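You operate a simulated robot arm through the tools that you are given. There is no shell and no other tool. Be economical: measure what you need, move in short steps, check, and stop when the job is done.

The job below is to be done with a simulated robot arm. You get a single attempt, and the scene is never put back.

## Task
Swap the dirty filter cup for the blue cup.
Fine: orange pump switch off first and left off, then yellow lever shut, both before the cup comes out; dirty cup on the ledge by the grate; new cup home in the black housing; drawer shut and yellow lever open again; no leak; the narrow door stays open; leave the other cups; leave the other buttons, knobs, switches, levers, baskets and parts alone. Set down upright: white cup, what you pick out. Where these are worked on the way, their far stop is far enough and under half their travel is too little: yellow lever.

Only the result counts: the job must be done as asked and must still hold three seconds after the hand-in. Knocking over, shifting, dropping, spilling or breaking anything else fails it.

## Robot
A 7-joint arm with a fingered hand on a trunk, on a base that drives. Base frame: it is fixed to the floor where the robot stands at the start and does not move with it; the origin is under the middle of the robot, x ahead of it, y to its left, z up. Lengths are in mm, angles in rad, forces in N, time in s.
Its first joint turns from -1.204 to 3.002 rad. Places, roughly: black lever [1300, -1100, 300]; black run button [1300, -1000, 800]; blue fill button [700, 600, 900]; blue knob [900, 1200, 1000]; blue switch [700, 1200, 1000]; flat wire basket [1500, -1250, 500]; green run button [700, 700, 900]; heat knob [1600, -2200, 1500]; heat switch [1500, -2000, 1500]; large wire basket [1500, -750, 750]; ledge by the grate [800, 200, 900]; long bath [1400, -400, 700]; lower knob [1700, -1600, 1400]; lower switch [1800, -1500, 1400]; orange cup [1500, -1750, 500]; orange lever [1000, -200, 300]. Payload 5 kg.
The TCP is the grasp point between the finger pads, 32 mm short of the fingertips. In the tool frame z runs along the fingers and y along their closing line. The gripper opens to 160 mm. The gripper's body begins 89 mm behind the TCP. The gripper is a hand of 3 fingers: y runs from the thumb to the fingers, the wrist lies at [0, 0, -252] in the tool frame, and closing takes about 1.5 s.
Orientation is told as [roll, pitch, yaw] about the base's x, y, z axes, in that order, counted from this pose: with the fingers straight down and closing along the base's y, the tool's x points along the base's -x, its y along +y and its z along -z.

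## Interface
- The arm moves only by the tool move_arm. Its argument "series" is a list that holds one entry, the list of rows, each a list of 6 numbers: the shift along the base's x, y, z in units of 200 mm (1.0 is 200 mm), then the turn, a rotation vector about the base's x, y, z in units of 180 degrees (1.0 is 180 degrees). In form: [[[x, y, z, wx, wy, wz], ...]]. A call has 1 to 12 rows; each row is the pose to reach, as a shift and turn from the pose commanded when the call began. "gripper" is the opening, from 0 (shut) to 1 (fully open), set as the call begins (left out, the last holds). A call with a number of a shift or a turn outside -1 to 1 is refused whole. A row lasts 0.2 s, in which the tool goes at most 50 mm and 0.15 rad; a call with a longer step from one row to the next is refused whole, and so is a gripper value outside its range. Where a pose cannot be reached the arm comes as near as it can. A force on the tool above 40 N (or 10 N above the force at the start of the call, whichever is more), or a blocked arm, ends the call early, and 0.2 s more pass. The fingers move at their own pace (about 108 mm/s each) and stop on an object; they squeeze with about 26 N. The grip force told is the motor's: it shows also when the fingers shut on nothing. Time passes only in rows, and 0.2 s behind the last, so rows that repeat a pose let the fingers close. The reply holds the time, the measured pose of the TCP, the force on the tool along the base axes, the opening and the grip force, in the units named above and with some noise, with the torque about the TCP (base axes, N m) and any sound that the robot's microphone picked up, and new pictures: "pictures" is both (left out), scene, wrist or none.
- Cameras (640 x 400 px; columns grow to the right, rows downward): "scene" is now at [126.7, 29.2, 1425.5]; the picture's right is [0.34, -0.94, -0.00], its down [-0.66, -0.24, -0.71] and it looks along [0.67, 0.24, -0.70] (base axes); focal length 262 px, centre (320, 200). "wrist" rides on the gripper at [65, -4, -116] in the tool frame; the picture's right is [0.06, 1.00, 0.00], its down [-0.87, 0.05, -0.49] and it looks along [-0.49, 0.03, 0.87] (tool axes); focal length 261 px, centre (320, 200). There is no depth. A picture from a camera that has moved, and an enlarged one, comes with that camera's place and axes in the base frame and with its lens.
- move_column(by): slides the trunk up (or, below 0, down) by that many mm; the arm and the scene camera ride with it, the base frame stays. It gives what a move gives, with no picture.
- roll_base(legs): drives the robot by 1 to 6 legs, each [ahead, left, turn to the left] in mm, mm and rad, along the robot's own axes; the way and the turn of a leg run together, so that a leg with both is an arc; at most 1500 mm and 3.142 rad a leg. The arm and the cameras ride along, it lands a little off, and it stops where it bumps. It gives what a move gives, and a new picture of the scene camera.
- move_fingers(finger1, finger2, thumb_bend): sets how far each is bent, from 0 (flat) to 1 (curled in); at 0.3 the hand is open as for a grip, at 0.7 the pads meet at the TCP. One left out holds its place. A second passes; each finger stops where it meets its share of the squeeze, and holds until it gets a number again. A gripper value or a shape takes the hand back. It gives what a move gives, with no picture; readings hold the bend of each and the force on the fingers (four entries, about 0 where the hand has none), thumb and palm.
- set_grasp(shape): the hand has 3 fingers and takes this shape, open, in about a second: jaw (thumb against the fingers, like two jaws); tri (thumb and two fingers); tip (a fingertip pinch); poke (one finger out to press); point (the index stretched); flat (the hand flat); cup (the hand cupped); fist (a fist). The gripper value then closes the fingers along that shape, each until it touches; the sizes above hold for jaw. It gives what a move gives, with no picture.
- aim_head(pan, tilt): turns the head with the scene camera to pan (to the left, within 1.501 rad either way) and tilt (down, from -0.506 to 1.204), counted from straight ahead of the robot. It gives what a move gives, and a new picture of the scene camera.
- zoom(camera, box): a new picture of the part [left, top, right, bottom] of that camera's present view, enlarged. No time passes.
- close_job(): hands the job in; it is judged then, once.

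Go step by step. Nothing tells you exact positions but the pictures and the camera data: compare them with the known pose of the tool, close in by small moves and look again before you grip or let go. The budget is 120 turns and 260 pictures, counting those below and the enlarged ones. Unless the task says otherwise, let go and move clear before handing in, and close with one line.

The tools are called after "Call:" as a command line: name --argument value ..., lists and objects as JSON in quotes. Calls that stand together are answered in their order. move_arm: Moves the arm, as the interface text tells. Its arguments: {"type":"object","properties":{"series":{"type":"array"},"gripper":{"type":"number"},"pictures":{"type":"string","enum":["both","scene","wrist","none"]}},"required":["series"]} The other tools are called the same way: move_column (by) slides the trunk up or down; set_grasp (shape) gives the hand a shape; move_fingers (finger1, finger2, thumb_bend) moves the fingers one by one; roll_base (legs) drives the base; aim_head (pan, tilt) turns the head that bears the scene camera; zoom (camera, box) takes an enlarged picture of a part of a camera's view; close_job () hands the job in.

At the start:

```text
time: 0.0
position: [759.7, -250.2, 1140.8]
tcp_rot: [0.0, 0.001, 0.0]
force: [0.5, 0.0, -0.6]
torque: [-0.03, -0.02, -0.02]
finger_gap: 159.9
gripper_force: 0.0
shape: jaw
bend: [0.3, 0.3, 0.3]
finger forces: [0.1, 0.1, 0.0, 0.0, 0.1, 0.0]
trunk travel left (down, up): [-600.0, 340.0]
robot x, y, heading: [1.4, -0.9, 0.003]
head pan, tilt: [0.344, 0.778]
```

scene: 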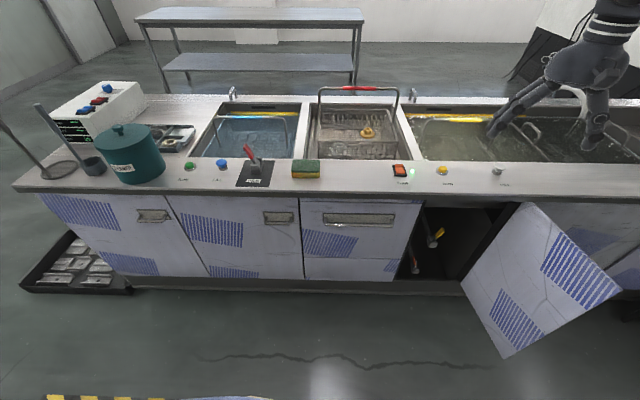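
wrist: 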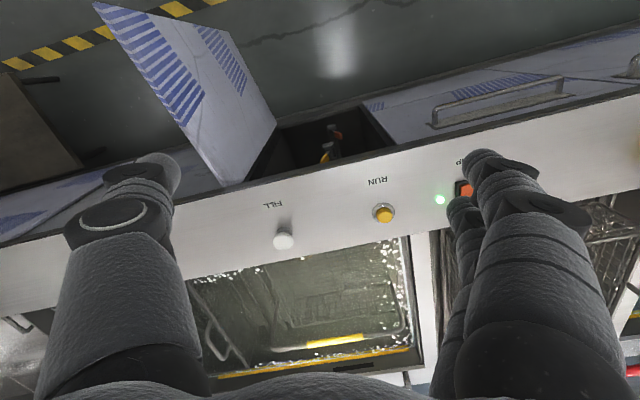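

I see a counter with baths, an orange pump switch with a green lamp, and an open narrow door below. I'll look closer and survey the surroundings.

Call:
zoom --camera "scene" --box '[360, 150, 520, 290]'

Call:
zoom --camera "scene" --box '[20, 70, 340, 220]'

Call:
aim_head --pan -0.6 --tilt 0.6

Call:
aim_head --pan 1.2 --tilt 0.6

```text
2.86 times, centred on (440, 220) of scene
camera zoom: at [126.7, 29.2, 1425.5], right [0.34, -0.94, 0.0], down [-0.66, -0.24, -0.71], along [0.67, 0.24, -0.7], focal length 750 px, centre (-23, 143)
```

zoom: 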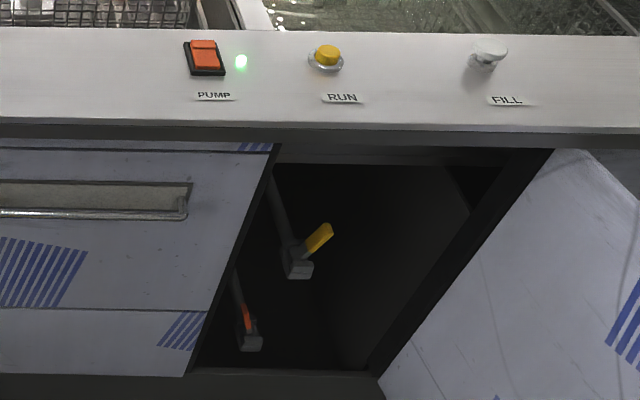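

```text
2.00 times, centred on (180, 145) of scene
camera zoom: at [126.7, 29.2, 1425.5], right [0.34, -0.94, 0.0], down [-0.66, -0.24, -0.71], along [0.67, 0.24, -0.7], focal length 525 px, centre (600, 310)
```

zoom: 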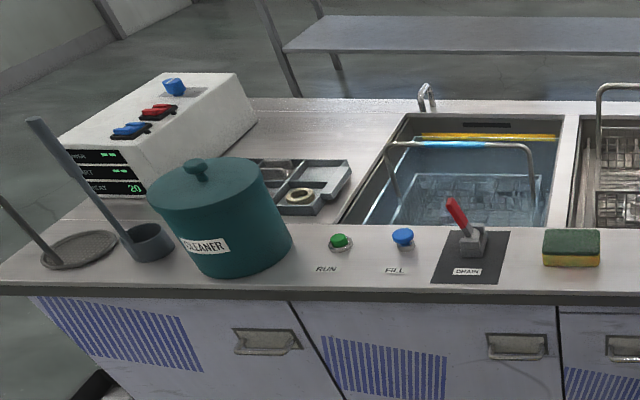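

```text
time: 1.2
position: [761.0, -250.6, 1141.0]
tcp_rot: [0.0, 0.0, 0.0]
force: [-0.6, -0.7, -0.6]
torque: [-0.01, 0.0, 0.0]
finger_gap: 160.0
gripper_force: 0.0
shape: jaw
bend: [0.3, 0.3, 0.3]
finger forces: [0.0, 0.1, 0.0, 0.0, 0.0, 0.0]
trunk travel left (down, up): [-600.0, 340.0]
robot x, y, heading: [-2.8, -0.6, -0.001]
head pan, tilt: [-0.6, 0.6]
camera scene: at [122.9, -48.2, 1440.6], right [-0.56, -0.83, 0.0], down [-0.47, 0.32, -0.82], along [0.68, -0.47, -0.57], focal length 262 px, centre (320, 200)
```

scene: 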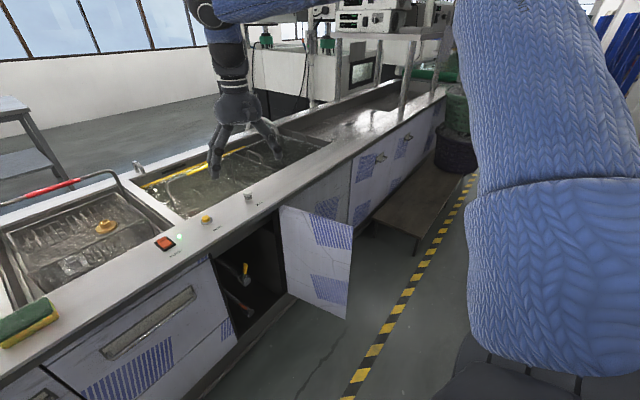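

```text
time: 3.0
position: [759.8, -251.0, 1141.5]
tcp_rot: [-0.001, 0.0, -0.001]
force: [0.3, -0.1, -0.2]
torque: [0.0, 0.0, 0.0]
finger_gap: 160.0
gripper_force: 0.1
shape: jaw
bend: [0.3, 0.3, 0.3]
finger forces: [0.1, 0.0, 0.0, 0.0, 0.0, 0.0]
trunk travel left (down, up): [-600.0, 340.0]
robot x, y, heading: [-0.8, -1.9, 0.0]
head pan, tilt: [1.201, 0.6]
camera scene: at [81.9, 84.0, 1440.7], right [0.93, -0.36, 0.0], down [-0.2, -0.53, -0.83], along [0.3, 0.77, -0.56], focal length 262 px, centre (320, 200)
```

scene: 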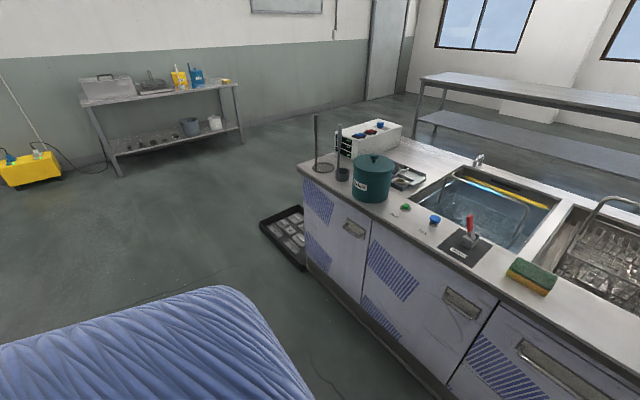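

I see the left side with a red-drain tank; cups are likely further right (orange cup near [1500,-1750,500]). I'll look right.

Call:
aim_head --pan -0.5 --tilt 0.3

Call:
zoom --camera "scene" --box '[260, 60, 480, 200]'

Call:
aim_head --pan 0.0 --tilt 0.9

Call:
zoom --camera "scene" --box '[150, 50, 390, 200]'

```text
time: 4.8
position: [760.8, -250.9, 1140.1]
tcp_rot: [0.0, 0.001, 0.0]
force: [0.5, 0.0, -0.2]
torque: [0.0, -0.01, 0.01]
finger_gap: 159.9
gripper_force: 0.1
shape: jaw
bend: [0.3, 0.3, 0.3]
finger forces: [0.0, 0.1, 0.0, 0.0, 0.0, 0.0]
trunk travel left (down, up): [-600.0, 340.0]
robot x, y, heading: [2.1, 3.5, 0.004]
head pan, tilt: [-0.499, 0.3]
camera scene: at [131.9, -43.0, 1468.1], right [-0.48, -0.88, 0.0], down [-0.26, 0.14, -0.96], along [0.84, -0.46, -0.3], focal length 262 px, centre (320, 200)
```

scene: 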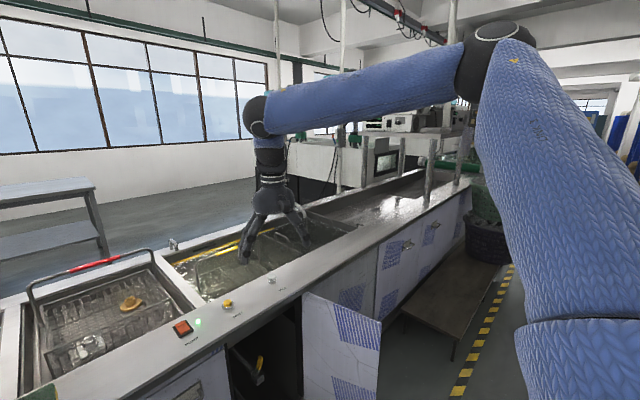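

```text
2.86 times, centred on (370, 130) of scene
camera zoom: at [131.9, -43.0, 1468.1], right [-0.48, -0.88, 0.0], down [-0.26, 0.14, -0.96], along [0.84, -0.46, -0.3], focal length 750 px, centre (177, 400)
```

zoom: 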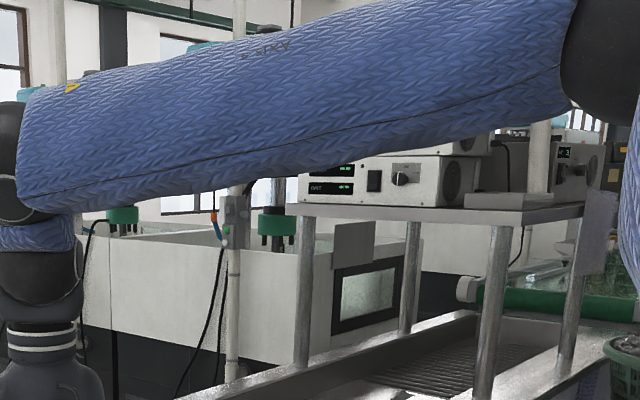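

```text
time: 5.8
position: [760.3, -249.1, 1140.6]
tcp_rot: [-0.001, -0.002, -0.001]
force: [0.4, 1.1, 1.5]
torque: [0.0, 0.0, 0.02]
finger_gap: 159.8
gripper_force: 0.1
shape: jaw
bend: [0.3, 0.3, 0.3]
finger forces: [0.0, 0.0, 0.0, 0.0, 0.0, 0.1]
trunk travel left (down, up): [-600.0, 340.0]
robot x, y, heading: [-2.2, 3.3, 0.001]
head pan, tilt: [0.0, 0.901]
camera scene: at [125.4, 1.6, 1415.9], right [0.0, -1.0, 0.0], down [-0.78, 0.0, -0.62], along [0.62, 0.0, -0.78], focal length 262 px, centre (320, 200)
```

scene: 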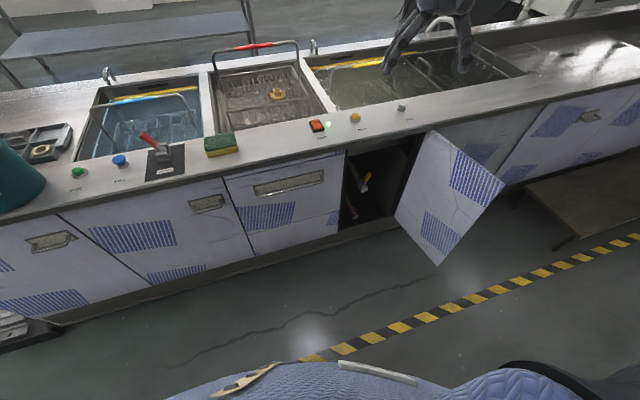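

```text
2.67 times, centred on (270, 125) of scene
camera zoom: at [125.4, 1.6, 1415.9], right [0.0, -1.0, 0.0], down [-0.78, 0.0, -0.62], along [0.62, 0.0, -0.78], focal length 700 px, centre (453, 400)
```

zoom: 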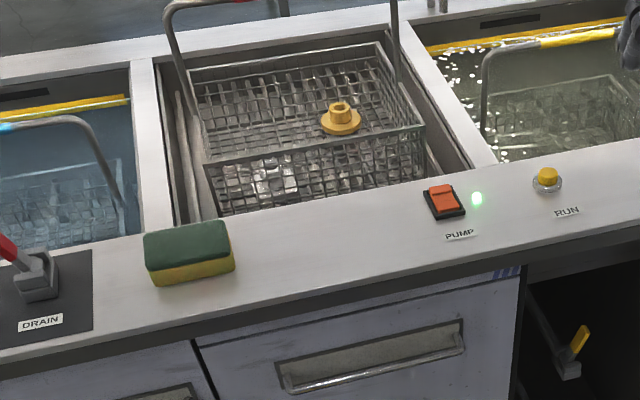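

The pump switch is at about (873,-8,880) and the run button (924,-126,880). I'll make the poke shape and look at how the fingertip lies, staying high.

Call:
set_grasp --shape "poke"

Call:
move_arm --series '[[[0.12, 0.24, 0, 0, 0, 0], [0.25, 0.48, 0, 0, 0, 0], [0.37, 0.72, 0, 0, 0, 0], [0.5, 0.96, 0, 0, 0, 0], [0.5, 1.0, 0, 0, 0, 0]]]' --gripper 1

```text
time: 6.7
position: [759.4, -249.1, 1139.6]
tcp_rot: [0.001, 0.001, -0.001]
force: [0.7, -0.9, 0.8]
torque: [0.01, 0.0, -0.02]
finger_gap: 0.1
gripper_force: 0.0
shape: poke
bend: [1.0, 1.0, 0.46]
finger forces: [0.0, 0.0, 0.0, 0.0, 0.1, 0.0]
trunk travel left (down, up): [-600.0, 340.0]
robot x, y, heading: [-3.0, 1.2, 0.003]
head pan, tilt: [0.0, 0.901]
```

```text
refused: row 1 steps farther than a row can; nothing moved
```

The step was too long. I'll make smaller rows.

Call:
move_arm --series '[[[0.1, 0.2, 0, 0, 0, 0], [0.2, 0.4, 0, 0, 0, 0], [0.3, 0.6, 0, 0, 0, 0], [0.4, 0.8, 0, 0, 0, 0], [0.45, 0.95, 0, 0, 0, 0]]]'

```text
time: 7.9
position: [771.0, -164.9, 1109.4]
tcp_rot: [0.03, -0.018, 0.0]
force: [-0.4, 0.0, -0.6]
torque: [0.04, 0.03, 0.06]
finger_gap: 0.0
gripper_force: 0.0
shape: poke
bend: [1.0, 1.0, 0.46]
finger forces: [0.0, 0.1, 0.0, 0.0, 0.0, 0.0]
out of reach, approached as far as the arm can: row 2, 3, 4, 5
trunk travel left (down, up): [-600.0, 340.0]
robot x, y, heading: [1.0, 0.7, -0.0]
head pan, tilt: [0.0, 0.901]
camera scene: at [126.8, 1.9, 1415.8], right [0.0, -1.0, 0.0], down [-0.78, 0.0, -0.62], along [0.62, 0.0, -0.78], focal length 262 px, centre (320, 200)
camera wrist: at [704.2, -172.7, 1225.0], right [-0.06, 1.0, 0.03], down [0.86, 0.04, 0.51], along [0.51, 0.06, -0.86], focal length 261 px, centre (320, 200)
```

scene: 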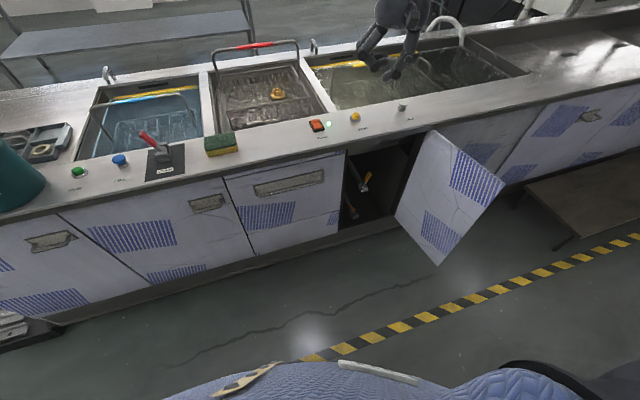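
wrist: 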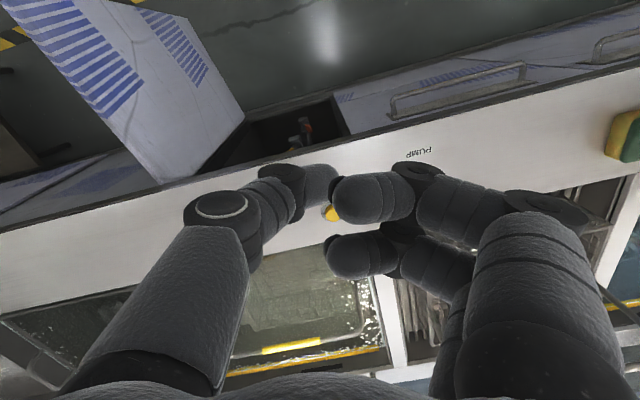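

The arm reached its limit here, so I'll drive closer. First I'll check the point shape.

Call:
set_grasp --shape "point"

Call:
move_arm --series '[[[0, 0, 0.1, 0, 0, 0], [0, 0, 0.2, 0, 0, 0]]]' --pictures "wrist"

Call:
roll_base --legs '[[100, 0, 0.31]]'

```text
time: 8.8
position: [770.5, -165.3, 1110.9]
tcp_rot: [0.03, -0.019, 0.001]
force: [-0.4, -0.3, -0.8]
torque: [0.04, 0.0, -0.01]
finger_gap: 0.0
gripper_force: 0.0
shape: point
bend: [0.38, 1.0, 0.43]
finger forces: [0.0, 0.0, 0.0, 0.0, 0.1, 0.0]
trunk travel left (down, up): [-600.0, 340.0]
robot x, y, heading: [-0.4, -0.4, -0.002]
head pan, tilt: [0.0, 0.901]
```

```text
time: 9.4
position: [756.9, -182.7, 1142.8]
tcp_rot: [0.01, -0.007, 0.001]
force: [-0.4, -0.2, -0.2]
torque: [-0.01, 0.02, 0.0]
finger_gap: 0.2
gripper_force: 0.1
shape: point
bend: [0.37, 1.0, 0.43]
finger forces: [0.0, 0.0, 0.0, 0.0, 0.0, 0.0]
out of reach, approached as far as the arm can: row 1, 2
trunk travel left (down, up): [-600.0, 340.0]
robot x, y, heading: [-2.4, 2.5, -0.005]
head pan, tilt: [0.0, 0.901]
camera wrist: at [691.3, -188.4, 1258.4], right [-0.06, 1.0, 0.01], down [0.87, 0.05, 0.5], along [0.5, 0.04, -0.87], focal length 261 px, centre (320, 200)
```

wrist: 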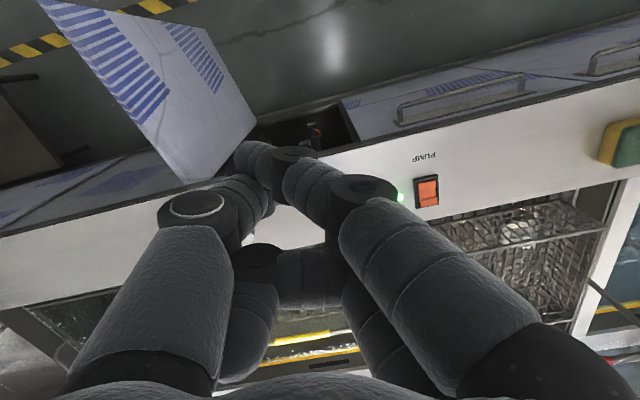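

```text
time: 10.8
position: [877.2, 75.1, 1141.9]
tcp_rot: [0.012, -0.005, 0.312]
force: [0.7, 0.6, 0.2]
torque: [-0.01, 0.04, 0.01]
finger_gap: 0.1
gripper_force: 0.0
shape: point
bend: [0.35, 1.0, 0.44]
finger forces: [0.1, 0.1, 0.0, 0.1, 0.0, 0.1]
trunk travel left (down, up): [-600.0, 340.0]
robot x, y, heading: [103.4, 12.1, 0.313]
head pan, tilt: [0.0, 0.901]
camera scene: at [220.4, 57.2, 1415.7], right [0.31, -0.95, 0.0], down [-0.75, -0.24, -0.62], along [0.59, 0.19, -0.78], focal length 262 px, centre (320, 200)
```

scene: 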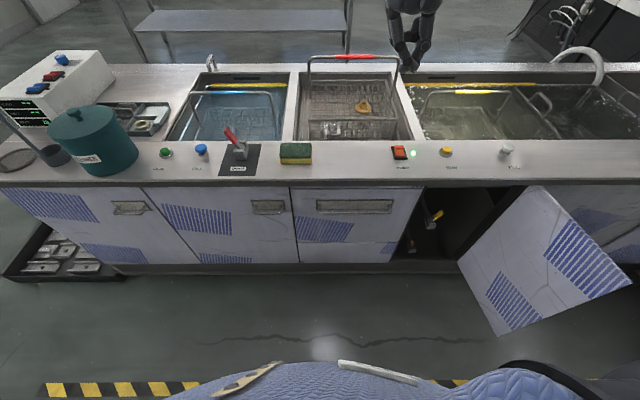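

Now the robot is squared to the counter (heading 0.313). I'll make a one-finger poke by hand and look at it.

Call:
set_grasp --shape "jaw"

Call:
move_fingers --finger1 0.6 --finger2 1.0 --thumb_bend 0.1

Call:
zoom --camera "wrist" --box '[0, 0, 640, 400]'

Call:
zoom --camera "scene" --box '[340, 0, 500, 100]'

```text
time: 11.7
position: [876.2, 74.5, 1142.3]
tcp_rot: [0.01, -0.006, 0.312]
force: [0.2, -0.3, -0.3]
torque: [0.0, 0.04, 0.03]
finger_gap: 159.7
gripper_force: 0.1
shape: jaw
bend: [0.3, 0.3, 0.3]
finger forces: [0.1, 0.1, 0.1, 0.0, 0.0, 0.1]
trunk travel left (down, up): [-600.0, 340.0]
robot x, y, heading: [100.6, 15.1, 0.313]
head pan, tilt: [0.0, 0.901]
```

```text
time: 12.7
position: [876.7, 73.4, 1143.3]
tcp_rot: [0.01, -0.008, 0.313]
force: [-0.7, -0.1, -1.1]
torque: [0.01, 0.02, -0.02]
finger_gap: 126.9
gripper_force: 0.1
shape: fingers
bend: [0.6, 1.0, 0.1]
finger forces: [0.0, 0.0, 0.0, 0.0, 0.1, 0.0]
trunk travel left (down, up): [-600.0, 340.0]
robot x, y, heading: [99.4, 13.2, 0.317]
head pan, tilt: [0.0, 0.901]
```

```text
1.00 times, centred on (320, 200) of wrist (not enlarged: the box is as wide or as high as the picture)
camera zoom: at [815.4, 48.5, 1258.3], right [-0.37, 0.93, 0.01], down [0.81, 0.31, 0.5], along [0.46, 0.19, -0.87], focal length 261 px, centre (320, 200)
```

zoom: 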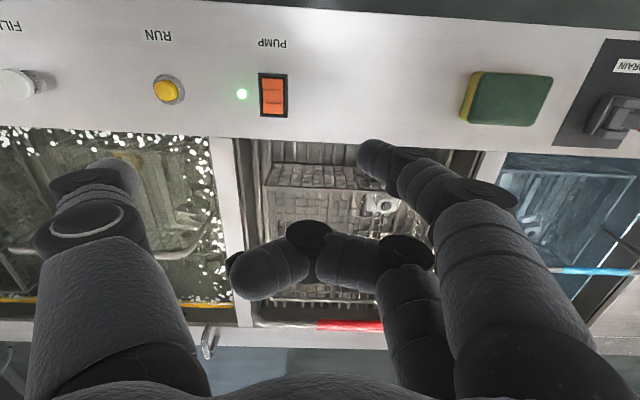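

```text
4.00 times, centred on (420, 50) of scene
camera zoom: at [218.9, 56.0, 1415.9], right [0.31, -0.95, 0.0], down [-0.75, -0.24, -0.62], along [0.59, 0.19, -0.78], focal length 1050 px, centre (-80, 800)
```

zoom: 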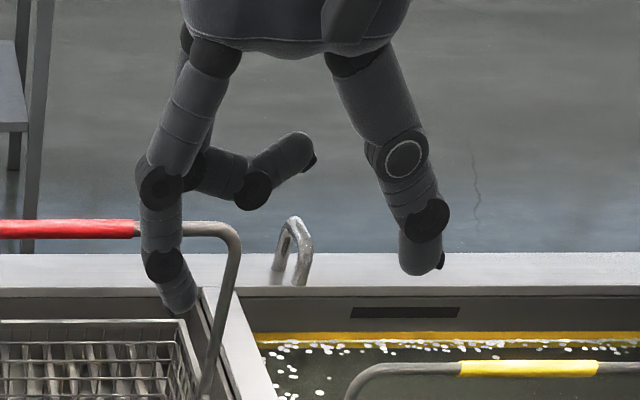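

The pump switch now reads about (882,13). I'll zoom in to see which side of the rocker is pressed.

Call:
zoom --camera "wrist" --box '[220, 50, 320, 130]'

Call:
zoom --camera "scene" --box '[380, 135, 430, 175]'

Call:
zoom --camera "scene" --box '[390, 180, 530, 280]'

Call:
aim_head --pan -1.1 --tilt 0.5

```text
5.00 times, centred on (270, 90) of wrist
camera zoom: at [815.4, 48.5, 1258.3], right [-0.37, 0.93, 0.01], down [0.81, 0.31, 0.5], along [0.46, 0.19, -0.87], focal length 1303 px, centre (570, 750)
```

zoom: 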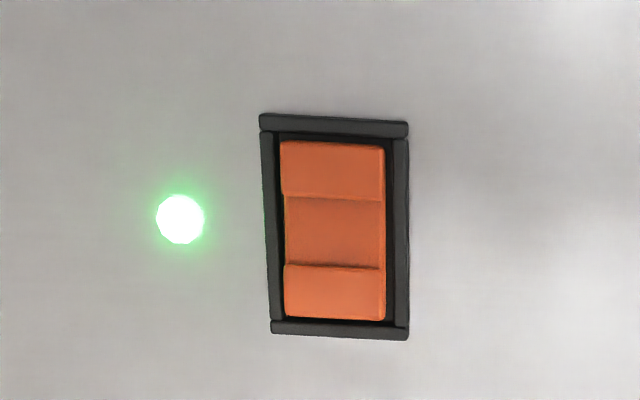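

```text
10.00 times, centred on (405, 155) of scene
camera zoom: at [218.9, 56.0, 1415.9], right [0.31, -0.95, 0.0], down [-0.75, -0.24, -0.62], along [0.59, 0.19, -0.78], focal length 2624 px, centre (-530, 650)
```

zoom: 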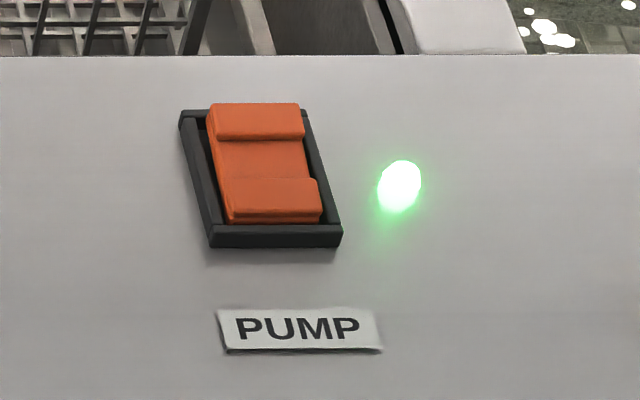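

```text
4.00 times, centred on (460, 230) of scene
camera zoom: at [218.9, 56.0, 1415.9], right [0.31, -0.95, 0.0], down [-0.75, -0.24, -0.62], along [0.59, 0.19, -0.78], focal length 1050 px, centre (-240, 80)
```

zoom: 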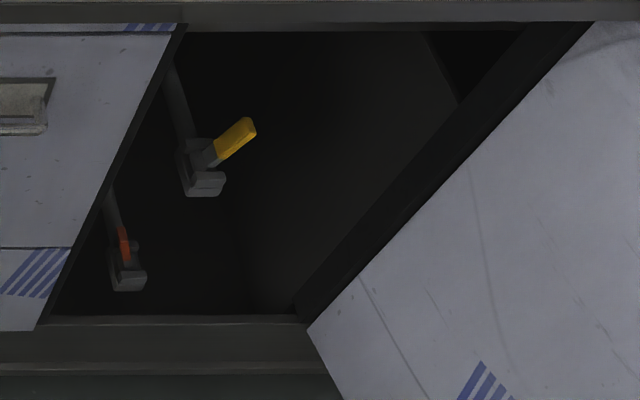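

```text
time: 14.0
position: [877.2, 73.4, 1142.9]
tcp_rot: [0.011, -0.006, 0.31]
force: [-0.7, 0.0, -0.3]
torque: [0.01, -0.02, 0.0]
finger_gap: 126.8
gripper_force: 0.1
shape: fingers
bend: [0.6, 1.0, 0.1]
finger forces: [0.0, 0.0, 0.0, 0.0, 0.0, 0.0]
trunk travel left (down, up): [-600.0, 340.0]
robot x, y, heading: [102.4, 15.3, 0.314]
head pan, tilt: [-1.1, 0.499]
camera scene: at [211.4, -31.5, 1449.7], right [-0.71, -0.71, 0.0], down [-0.34, 0.34, -0.88], along [0.62, -0.62, -0.48], focal length 262 px, centre (320, 200)
```

scene: 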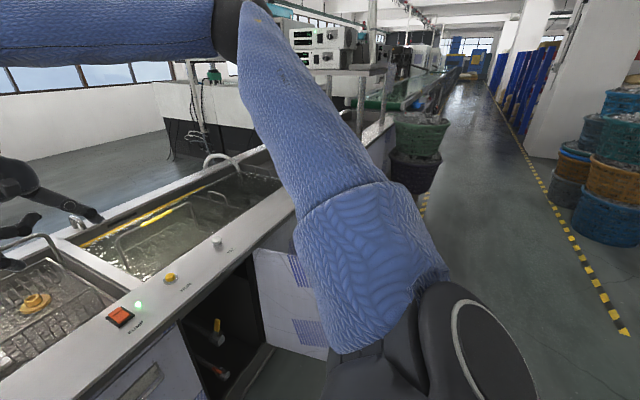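

The far end of the rocker is raised, so the near end is pressed for ON; I need to press the far end. I'll bring the fingertip above it.

Call:
aim_head --pan 0.0 --tilt 0.9

Call:
move_arm --series '[[[0.04, -0.08, -0.15, 0, 0, 0], [0.08, -0.16, -0.3, 0, 0, 0], [0.12, -0.24, -0.45, 0, 0, 0], [0.16, -0.32, -0.6, 0, 0, 0], [0.2, -0.4, -0.75, 0, 0, 0], [0.215, -0.4, -0.8, 0, 0, 0]]]'

```text
time: 15.3
position: [876.0, 74.3, 1142.9]
tcp_rot: [0.01, -0.007, 0.313]
force: [-1.0, 0.3, -0.3]
torque: [-0.02, -0.02, 0.0]
finger_gap: 127.0
gripper_force: 0.0
shape: fingers
bend: [0.6, 1.0, 0.1]
finger forces: [0.0, 0.0, 0.1, 0.1, 0.1, 0.0]
trunk travel left (down, up): [-600.0, 340.0]
robot x, y, heading: [100.4, 13.8, 0.311]
head pan, tilt: [0.0, 0.901]
camera scene: at [219.0, 56.0, 1415.9], right [0.31, -0.95, 0.0], down [-0.75, -0.24, -0.62], along [0.59, 0.19, -0.78], focal length 262 px, centre (320, 200)
```

scene: 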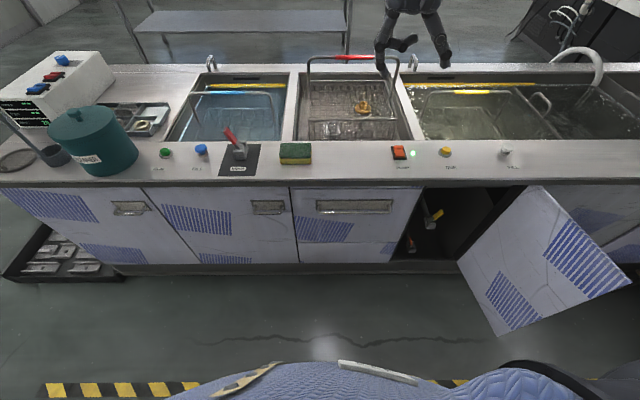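

```text
time: 16.7
position: [919.1, -5.0, 981.3]
tcp_rot: [0.01, -0.005, 0.313]
force: [-0.3, 0.2, 0.0]
torque: [-0.02, 0.02, 0.02]
finger_gap: 126.5
gripper_force: 0.0
shape: fingers
bend: [0.6, 1.0, 0.1]
finger forces: [0.1, 0.0, 0.1, 0.1, 0.0, 0.0]
trunk travel left (down, up): [-600.0, 340.0]
robot x, y, heading: [99.5, 18.4, 0.312]
head pan, tilt: [0.0, 0.901]
camera scene: at [219.2, 56.3, 1415.9], right [0.31, -0.95, 0.0], down [-0.75, -0.24, -0.62], along [0.59, 0.19, -0.78], focal length 262 px, centre (320, 200)
camera wrist: at [859.1, -30.5, 1097.3], right [-0.37, 0.93, 0.01], down [0.81, 0.31, 0.5], along [0.46, 0.19, -0.87], focal length 261 px, centre (320, 200)
```

scene: 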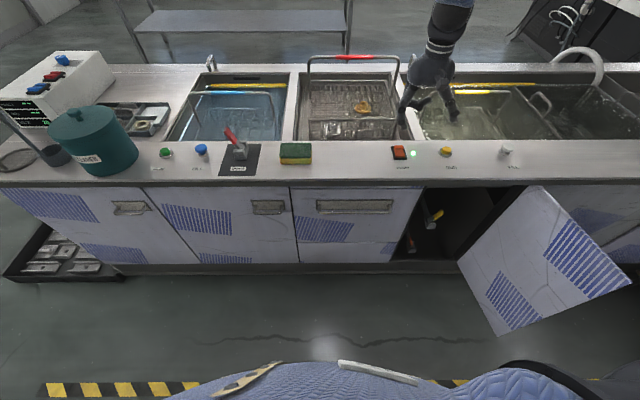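
wrist: 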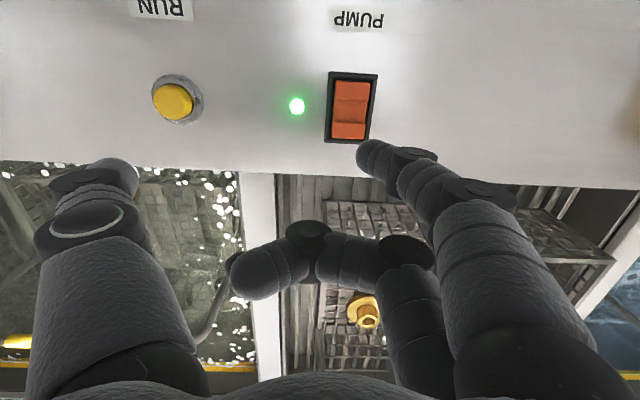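

The tip sits just above the far end of the rocker. I'll go down in small steps.

Call:
move_arm --series '[[[0, 0, -0.08, 0, 0, 0], [0.005, 0.0, -0.16, 0, 0, 0], [0.005, 0, -0.24, 0, 0, 0]]]'

```text
time: 17.5
position: [919.9, -5.0, 935.0]
tcp_rot: [0.009, -0.005, 0.312]
force: [0.6, 0.4, 0.0]
torque: [-0.02, 0.02, -0.01]
finger_gap: 126.8
gripper_force: 0.1
shape: fingers
bend: [0.6, 1.0, 0.1]
finger forces: [0.1, 0.0, 0.0, 0.0, 0.0, 0.1]
trunk travel left (down, up): [-600.0, 340.0]
robot x, y, heading: [100.8, 15.8, 0.313]
head pan, tilt: [0.0, 0.901]
camera scene: at [219.7, 56.0, 1415.8], right [0.31, -0.95, 0.0], down [-0.75, -0.24, -0.62], along [0.59, 0.19, -0.78], focal length 262 px, centre (320, 200)
camera wrist: at [859.4, -30.8, 1049.3], right [-0.37, 0.93, 0.01], down [0.81, 0.31, 0.5], along [0.46, 0.19, -0.87], focal length 261 px, centre (320, 200)
```

scene: 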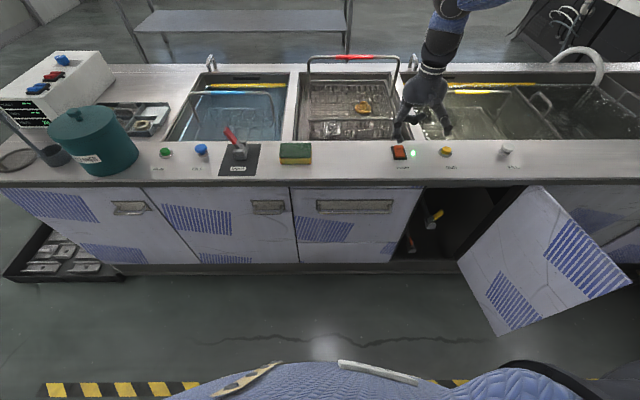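
wrist: 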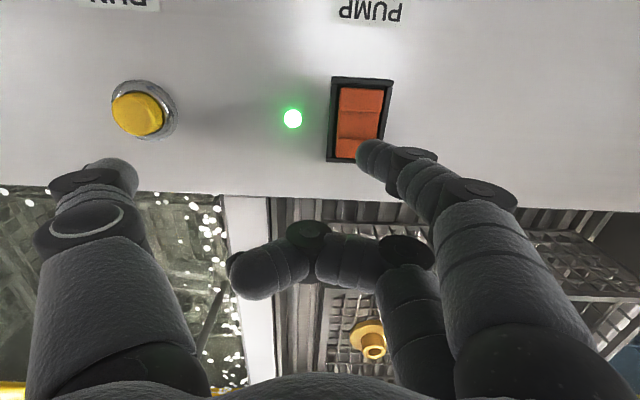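

Nearly there; I'll shift slightly right and press down step by step.

Call:
move_arm --series '[[[0.006, -0.02, -0.04, 0, 0, 0], [0.006, -0.02, -0.08, 0, 0, 0], [0.006, -0.02, -0.11, 0, 0, 0], [0.006, -0.02, -0.14, 0, 0, 0], [0.006, -0.02, -0.17, 0, 0, 0]]]'

```text
time: 18.7
position: [923.0, -5.3, 908.4]
tcp_rot: [0.014, -0.018, 0.316]
force: [-1.2, 3.3, 28.5]
torque: [0.57, 0.79, -0.06]
finger_gap: 122.3
gripper_force: 14.4
shape: fingers
bend: [0.67, 1.0, 0.1]
finger forces: [27.5, 0.1, 0.0, 0.1, 0.0, 0.0]
trunk travel left (down, up): [-600.0, 340.0]
robot x, y, heading: [100.3, 17.4, 0.313]
head pan, tilt: [0.0, 0.901]
stopped in row 5: the force on the tool passed its limit at 43 N (the readings are from after the stop); the commanded pose is now the measured one
camera scene: at [217.1, 56.0, 1416.3], right [0.31, -0.95, 0.0], down [-0.75, -0.24, -0.62], along [0.59, 0.19, -0.78], focal length 262 px, centre (320, 200)
camera wrist: at [860.5, -31.9, 1024.4], right [-0.37, 0.93, 0.01], down [0.8, 0.31, 0.51], along [0.47, 0.2, -0.86], focal length 261 px, centre (320, 200)
```

scene: 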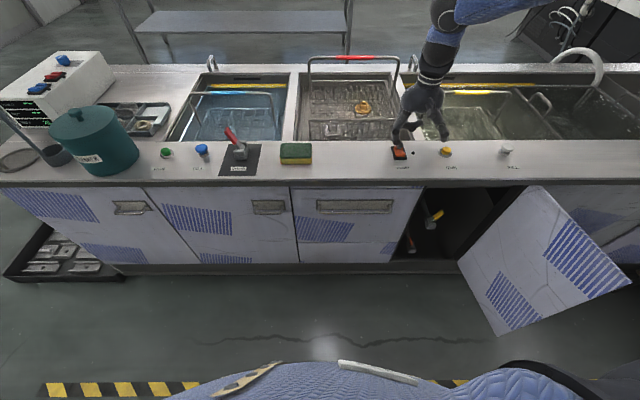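
wrist: 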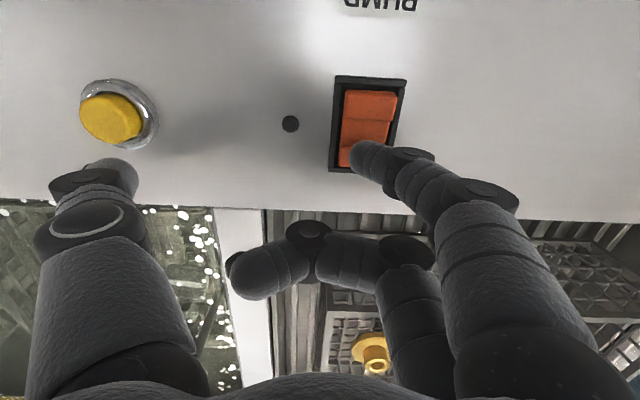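

The lamp is off: the pump is off. I'll lift off, draw back from the counter, and verify the rocker.

Call:
move_arm --series '[[[0, 0, 0.2, 0, 0, 0], [0, 0, 0.4, 0, 0, 0], [-0.1, -0.03, 0.6, 0, 0, 0], [-0.3, -0.1, 0.6, 0, 0, 0], [-0.5, -0.16, 0.6, 0, 0, 0], [-0.7, -0.22, 0.6, 0, 0, 0], [-0.9, -0.29, 0.6, 0, 0, 0], [-1.0, -0.32, 0.6, 0, 0, 0]]]' --pictures "both"

Call:
zoom --camera "scene" --box '[380, 135, 430, 175]'

```text
time: 20.5
position: [721.3, -70.0, 1026.7]
tcp_rot: [0.015, -0.012, 0.314]
force: [-0.6, -0.7, 0.1]
torque: [-0.02, 0.02, -0.01]
finger_gap: 126.3
gripper_force: 0.0
shape: fingers
bend: [0.6, 1.0, 0.1]
finger forces: [0.0, 0.0, 0.1, 0.1, 0.1, 0.0]
trunk travel left (down, up): [-600.0, 340.0]
robot x, y, heading: [96.6, 14.4, 0.314]
head pan, tilt: [0.0, 0.901]
camera scene: at [218.8, 56.2, 1415.9], right [0.31, -0.95, 0.0], down [-0.75, -0.24, -0.62], along [0.59, 0.19, -0.78], focal length 262 px, centre (320, 200)
camera wrist: at [660.3, -96.4, 1141.1], right [-0.37, 0.93, 0.01], down [0.81, 0.31, 0.5], along [0.46, 0.2, -0.86], focal length 261 px, centre (320, 200)
```

scene: 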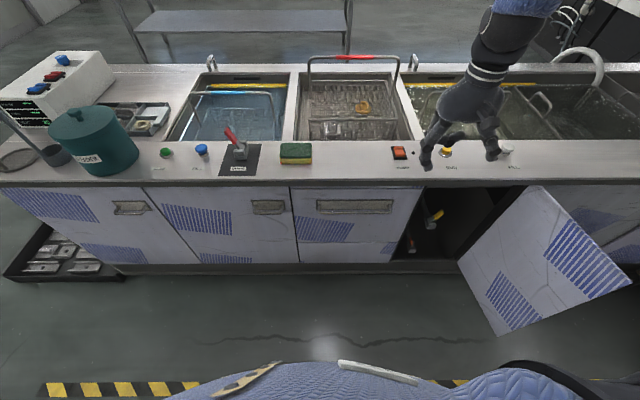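
wrist: 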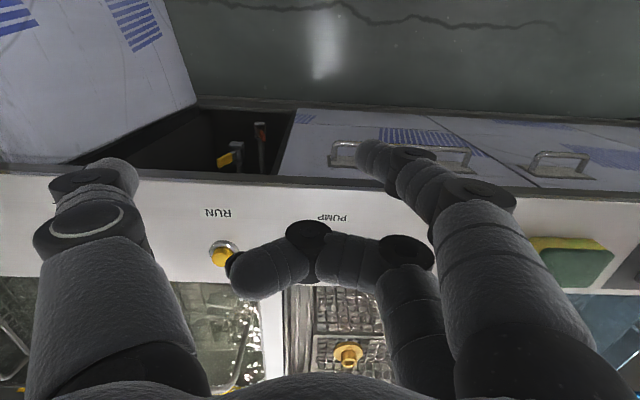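

```text
10.00 times, centred on (405, 155) of scene
camera zoom: at [218.8, 56.2, 1415.9], right [0.31, -0.95, 0.0], down [-0.75, -0.24, -0.62], along [0.59, 0.19, -0.78], focal length 2624 px, centre (-530, 650)
```

zoom: 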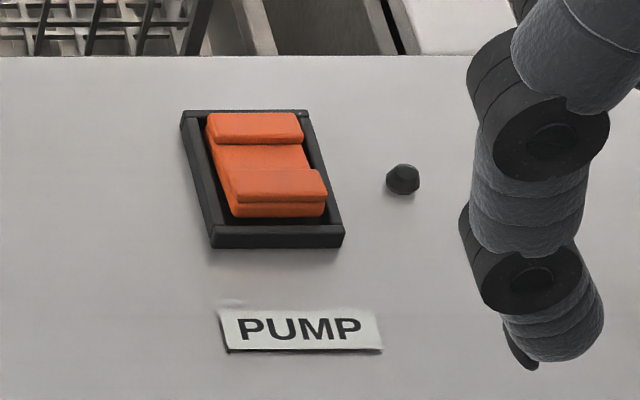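

Pump is off (rocker flipped, lamp dark). The yellow lever handle triangulates to about (935,-210,592). I'll back up and move right, then lower the trunk for a forward-facing approach.

Call:
roll_base --legs '[[-150, 0, 0], [0, -250, 0]]'

Call:
move_column --by -300

Call:
move_arm --series '[[[0, 0, 0, 0.0135, -0.042, 0], [0, 0, 0, 0.027, -0.084, 0], [0, 0, 0, 0.0405, -0.126, 0], [0, 0, 0, 0.054, -0.168, 0], [0, 0, 0, 0.0675, -0.21, 0], [0, 0, 0, 0.081, -0.252, 0], [0, 0, 0, 0.0945, -0.294, 0], [0, 0, 0, 0.108, -0.336, 0], [0, 0, 0, 0.1215, -0.378, 0], [0, 0, 0, 0.135, -0.42, 0], [0, 0, 0, 0.1485, -0.462, 0], [0, 0, 0, 0.153, -0.476, 0]]]'

```text
time: 23.3
position: [654.5, -352.4, 1025.4]
tcp_rot: [0.015, -0.011, 0.317]
force: [0.0, 0.1, 0.1]
torque: [0.03, 0.03, 0.0]
finger_gap: 126.2
gripper_force: 0.1
shape: fingers
bend: [0.6, 1.0, 0.1]
finger forces: [0.0, 0.1, 0.0, 0.0, 0.1, 0.0]
trunk travel left (down, up): [-600.0, 340.0]
robot x, y, heading: [30.5, -267.5, 0.314]
head pan, tilt: [0.0, 0.901]
camera scene: at [152.1, -229.2, 1415.9], right [0.31, -0.95, 0.0], down [-0.74, -0.24, -0.62], along [0.59, 0.19, -0.78], focal length 262 px, centre (320, 200)
```

scene: 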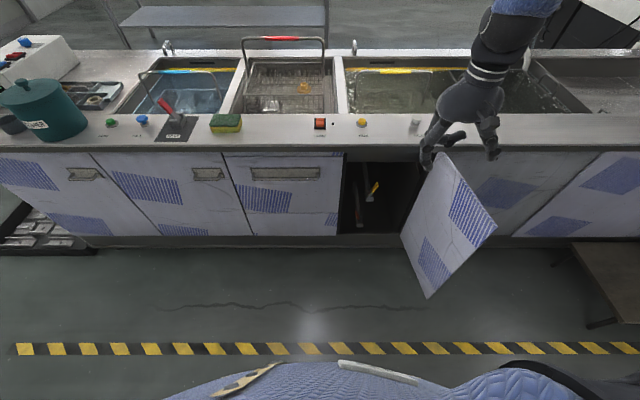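

```text
time: 26.3
position: [655.8, -353.0, 726.2]
tcp_rot: [0.014, -0.013, 0.317]
force: [-0.2, -0.3, -0.4]
torque: [-0.01, -0.02, -0.03]
finger_gap: 126.2
gripper_force: 0.1
shape: fingers
bend: [0.6, 1.0, 0.1]
finger forces: [0.1, 0.1, 0.0, 0.0, 0.1, 0.0]
trunk travel left (down, up): [-300.0, 640.0]
robot x, y, heading: [31.4, -271.2, 0.315]
head pan, tilt: [0.0, 0.901]
```

```text
time: 28.9
position: [774.7, -418.5, 731.9]
tcp_rot: [-0.73, -1.559, 1.084]
force: [-25.8, 27.2, -4.7]
torque: [0.28, 0.18, -0.53]
finger_gap: 76.9
gripper_force: 18.7
shape: fingers
bend: [0.6, 1.0, 0.31]
finger forces: [0.0, 0.0, 0.1, 0.0, 36.9, 0.0]
out of reach, approached as far as the arm can: row 3, 4, 5, 6, 7, 8, 9, 10, 11, 12
trunk travel left (down, up): [-300.0, 640.0]
robot x, y, heading: [32.8, -268.8, 0.319]
head pan, tilt: [0.0, 0.901]
camera scene: at [150.5, -226.1, 1115.9], right [0.31, -0.95, 0.0], down [-0.74, -0.25, -0.62], along [0.59, 0.19, -0.78], focal length 262 px, centre (320, 200)
camera wrist: at [668.4, -463.3, 668.0], right [-0.35, 0.94, -0.07], down [-0.47, -0.11, 0.87], along [0.81, 0.34, 0.48], focal length 261 px, centre (320, 200)
```

scene: 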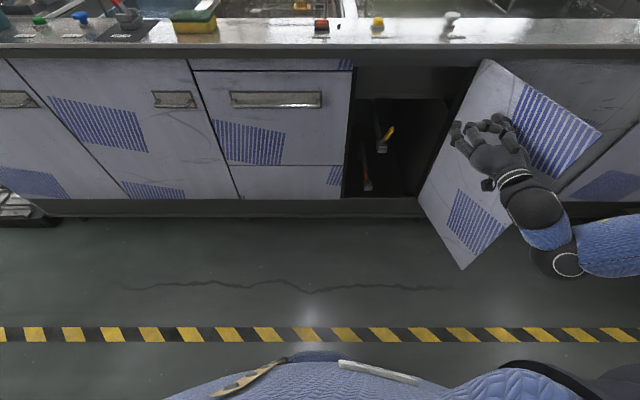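
wrist: 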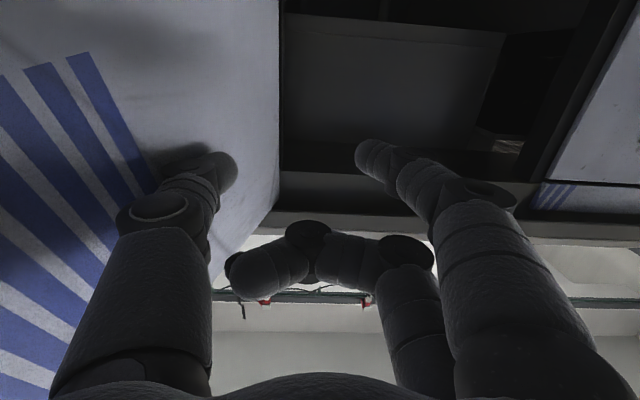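

The thumb is pressing on the open door. I'll roll back and left to free it.

Call:
roll_base --legs '[[-60, 180, 0]]'

Call:
move_arm --series '[[[0, 0, 0, 0, 0, 0]]]' --pictures "wrist"

```text
time: 30.4
position: [663.5, -272.6, 731.4]
tcp_rot: [-0.661, -1.558, 1.006]
force: [0.0, -0.1, 0.1]
torque: [0.01, -0.01, 0.02]
finger_gap: 125.8
gripper_force: 0.2
shape: fingers
bend: [0.6, 1.0, 0.1]
finger forces: [0.0, 0.0, 0.0, 0.1, 0.0, 0.1]
trunk travel left (down, up): [-300.0, 640.0]
robot x, y, heading: [-82.6, -118.9, 0.317]
head pan, tilt: [0.0, 0.901]
camera scene: at [38.4, -78.3, 1116.0], right [0.31, -0.95, 0.0], down [-0.75, -0.24, -0.62], along [0.59, 0.19, -0.78], focal length 262 px, centre (320, 200)
```

scene: 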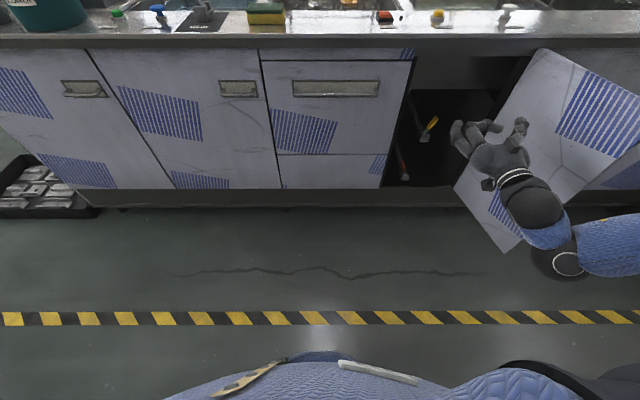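

```text
time: 30.9
position: [665.3, -273.0, 731.1]
tcp_rot: [-0.641, -1.561, 0.986]
force: [0.8, 0.5, 0.1]
torque: [-0.01, 0.0, 0.01]
finger_gap: 126.4
gripper_force: 0.1
shape: fingers
bend: [0.6, 1.0, 0.1]
finger forces: [0.0, 0.0, 0.0, 0.0, 0.1, 0.0]
trunk travel left (down, up): [-300.0, 640.0]
robot x, y, heading: [-81.5, -119.0, 0.312]
head pan, tilt: [0.0, 0.901]
camera wrist: at [556.6, -317.4, 667.6], right [-0.34, 0.94, -0.07], down [-0.48, -0.11, 0.87], along [0.81, 0.33, 0.48], focal length 261 px, centre (320, 200)
```

wrist: 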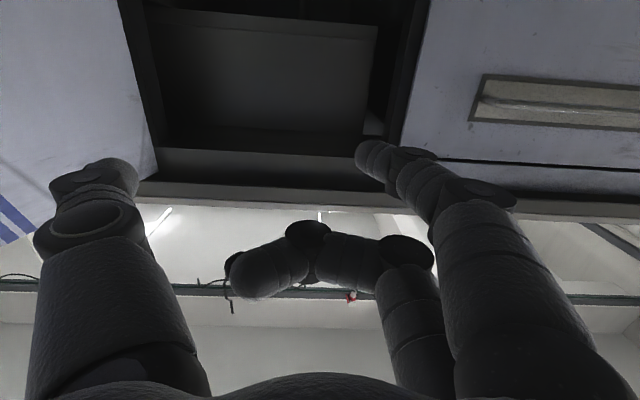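

Free of the door now. I'll look at the lever and drawer with the scene camera.

Call:
aim_head --pan -0.3 --tilt 0.7

Call:
zoom --camera "scene" --box '[250, 60, 410, 220]'

```text
time: 31.6
position: [665.0, -273.5, 730.3]
tcp_rot: [-0.647, -1.558, 0.994]
force: [-0.5, -0.2, 0.5]
torque: [-0.04, 0.01, -0.02]
finger_gap: 126.4
gripper_force: 0.1
shape: fingers
bend: [0.6, 1.0, 0.1]
finger forces: [0.0, 0.1, 0.0, 0.0, 0.1, 0.0]
trunk travel left (down, up): [-300.0, 640.0]
robot x, y, heading: [-78.2, -117.9, 0.316]
head pan, tilt: [-0.3, 0.7]
camera scene: at [51.7, -100.4, 1132.0], right [0.02, -1.0, 0.0], down [-0.64, -0.01, -0.76], along [0.76, 0.01, -0.64], focal length 262 px, centre (320, 200)
```

scene: 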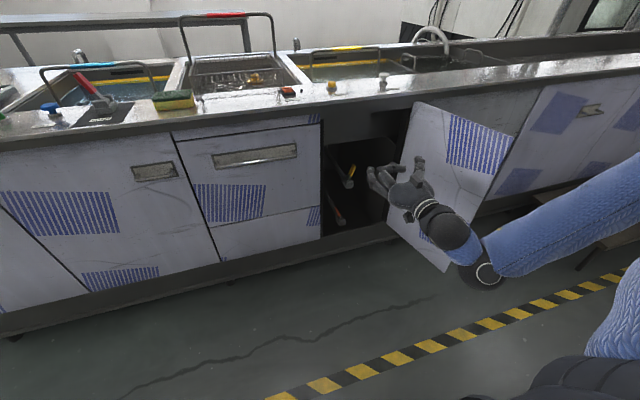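

```text
2.50 times, centred on (330, 140) of scene
camera zoom: at [51.7, -100.4, 1132.0], right [0.02, -1.0, 0.0], down [-0.64, -0.01, -0.76], along [0.76, 0.01, -0.64], focal length 656 px, centre (295, 350)
```

zoom: 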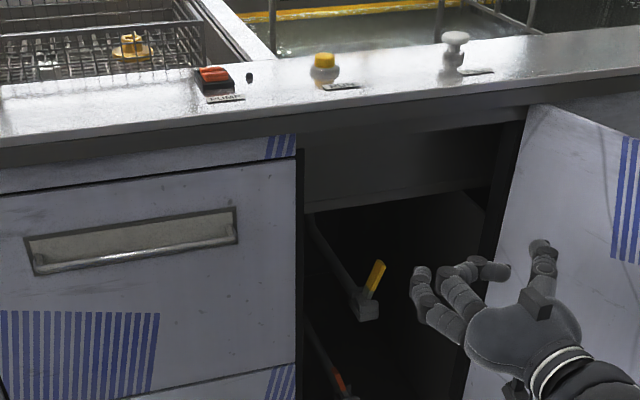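

I'll reorient the hand to point 45° down-forward in front of the opening for a close look with the wrist camera.

Call:
move_arm --series '[[[0.07, 0, -0.05, -0.0135, 0.042, 0], [0.14, 0, -0.1, -0.027, 0.084, 0], [0.2, 0, -0.15, -0.0405, 0.126, 0], [0.27, 0, -0.2, -0.054, 0.168, 0], [0.34, 0, -0.27, -0.0675, 0.21, 0], [0.4, 0.01, -0.33, -0.0765, 0.238, 0]]]'

```text
time: 33.0
position: [743.5, -273.5, 664.6]
tcp_rot: [0.029, -0.776, 0.321]
force: [0.4, 0.1, -0.2]
torque: [0.02, 0.03, 0.0]
finger_gap: 126.4
gripper_force: 0.1
shape: fingers
bend: [0.6, 1.0, 0.1]
finger forces: [0.0, 0.0, 0.0, 0.0, 0.2, 0.1]
trunk travel left (down, up): [-300.0, 640.0]
robot x, y, heading: [-75.1, -119.5, 0.316]
head pan, tilt: [-0.3, 0.7]
camera scene: at [51.9, -100.6, 1132.1], right [0.01, -1.0, 0.0], down [-0.64, -0.01, -0.76], along [0.76, 0.01, -0.64], focal length 262 px, centre (320, 200)
camera wrist: at [626.0, -320.0, 702.5], right [-0.37, 0.93, -0.02], down [0.25, 0.12, 0.96], along [0.89, 0.35, -0.28], focal length 261 px, centre (320, 200)
```

scene: 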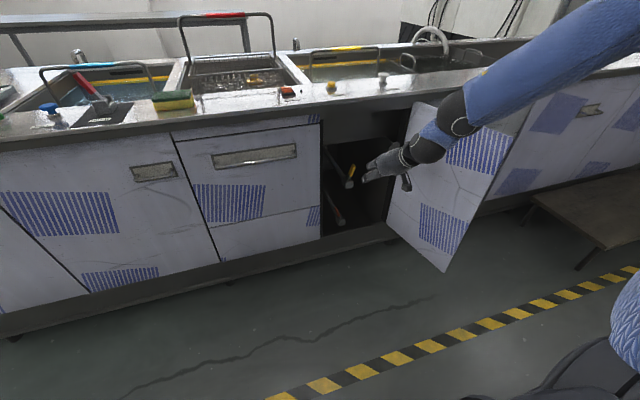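
wrist: 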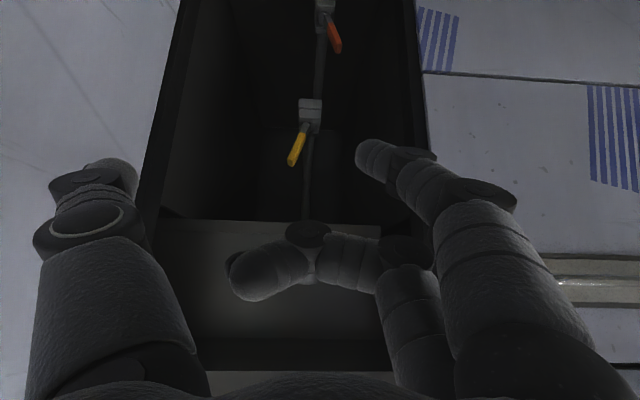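

I can see the vertical pipe with yellow valve (handle pointing up, slightly right) and orange valve below. I'll zoom in.

Call:
zoom --camera "wrist" --box '[260, 80, 360, 180]'

Call:
zoom --camera "scene" --box '[310, 120, 390, 230]'

```text
4.00 times, centred on (310, 130) of wrist
camera zoom: at [626.0, -320.0, 702.5], right [-0.37, 0.93, -0.02], down [0.25, 0.12, 0.96], along [0.89, 0.35, -0.28], focal length 1043 px, centre (360, 480)
```

zoom: 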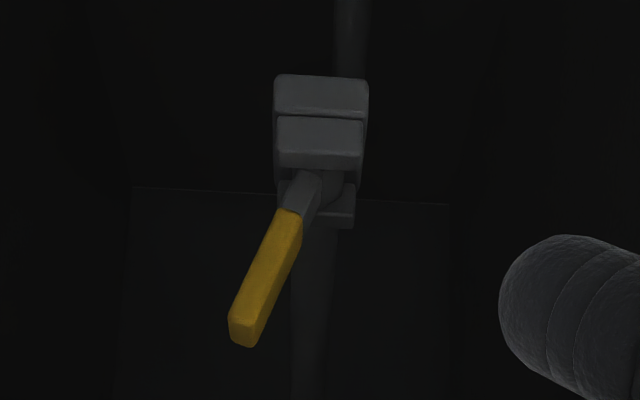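

```text
3.64 times, centred on (350, 175) of scene
camera zoom: at [51.9, -100.6, 1132.1], right [0.01, -1.0, 0.0], down [-0.64, -0.01, -0.76], along [0.76, 0.01, -0.64], focal length 954 px, centre (211, 291)
```

zoom: 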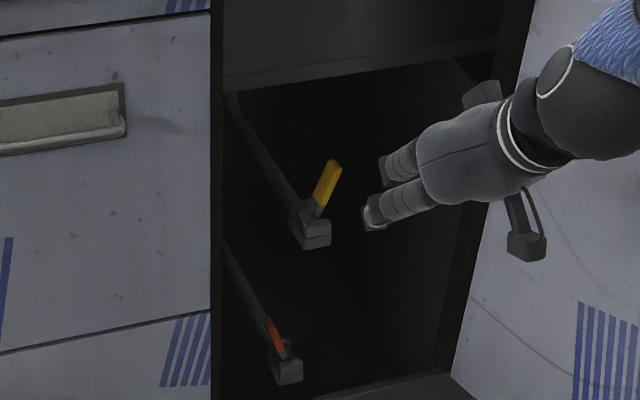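

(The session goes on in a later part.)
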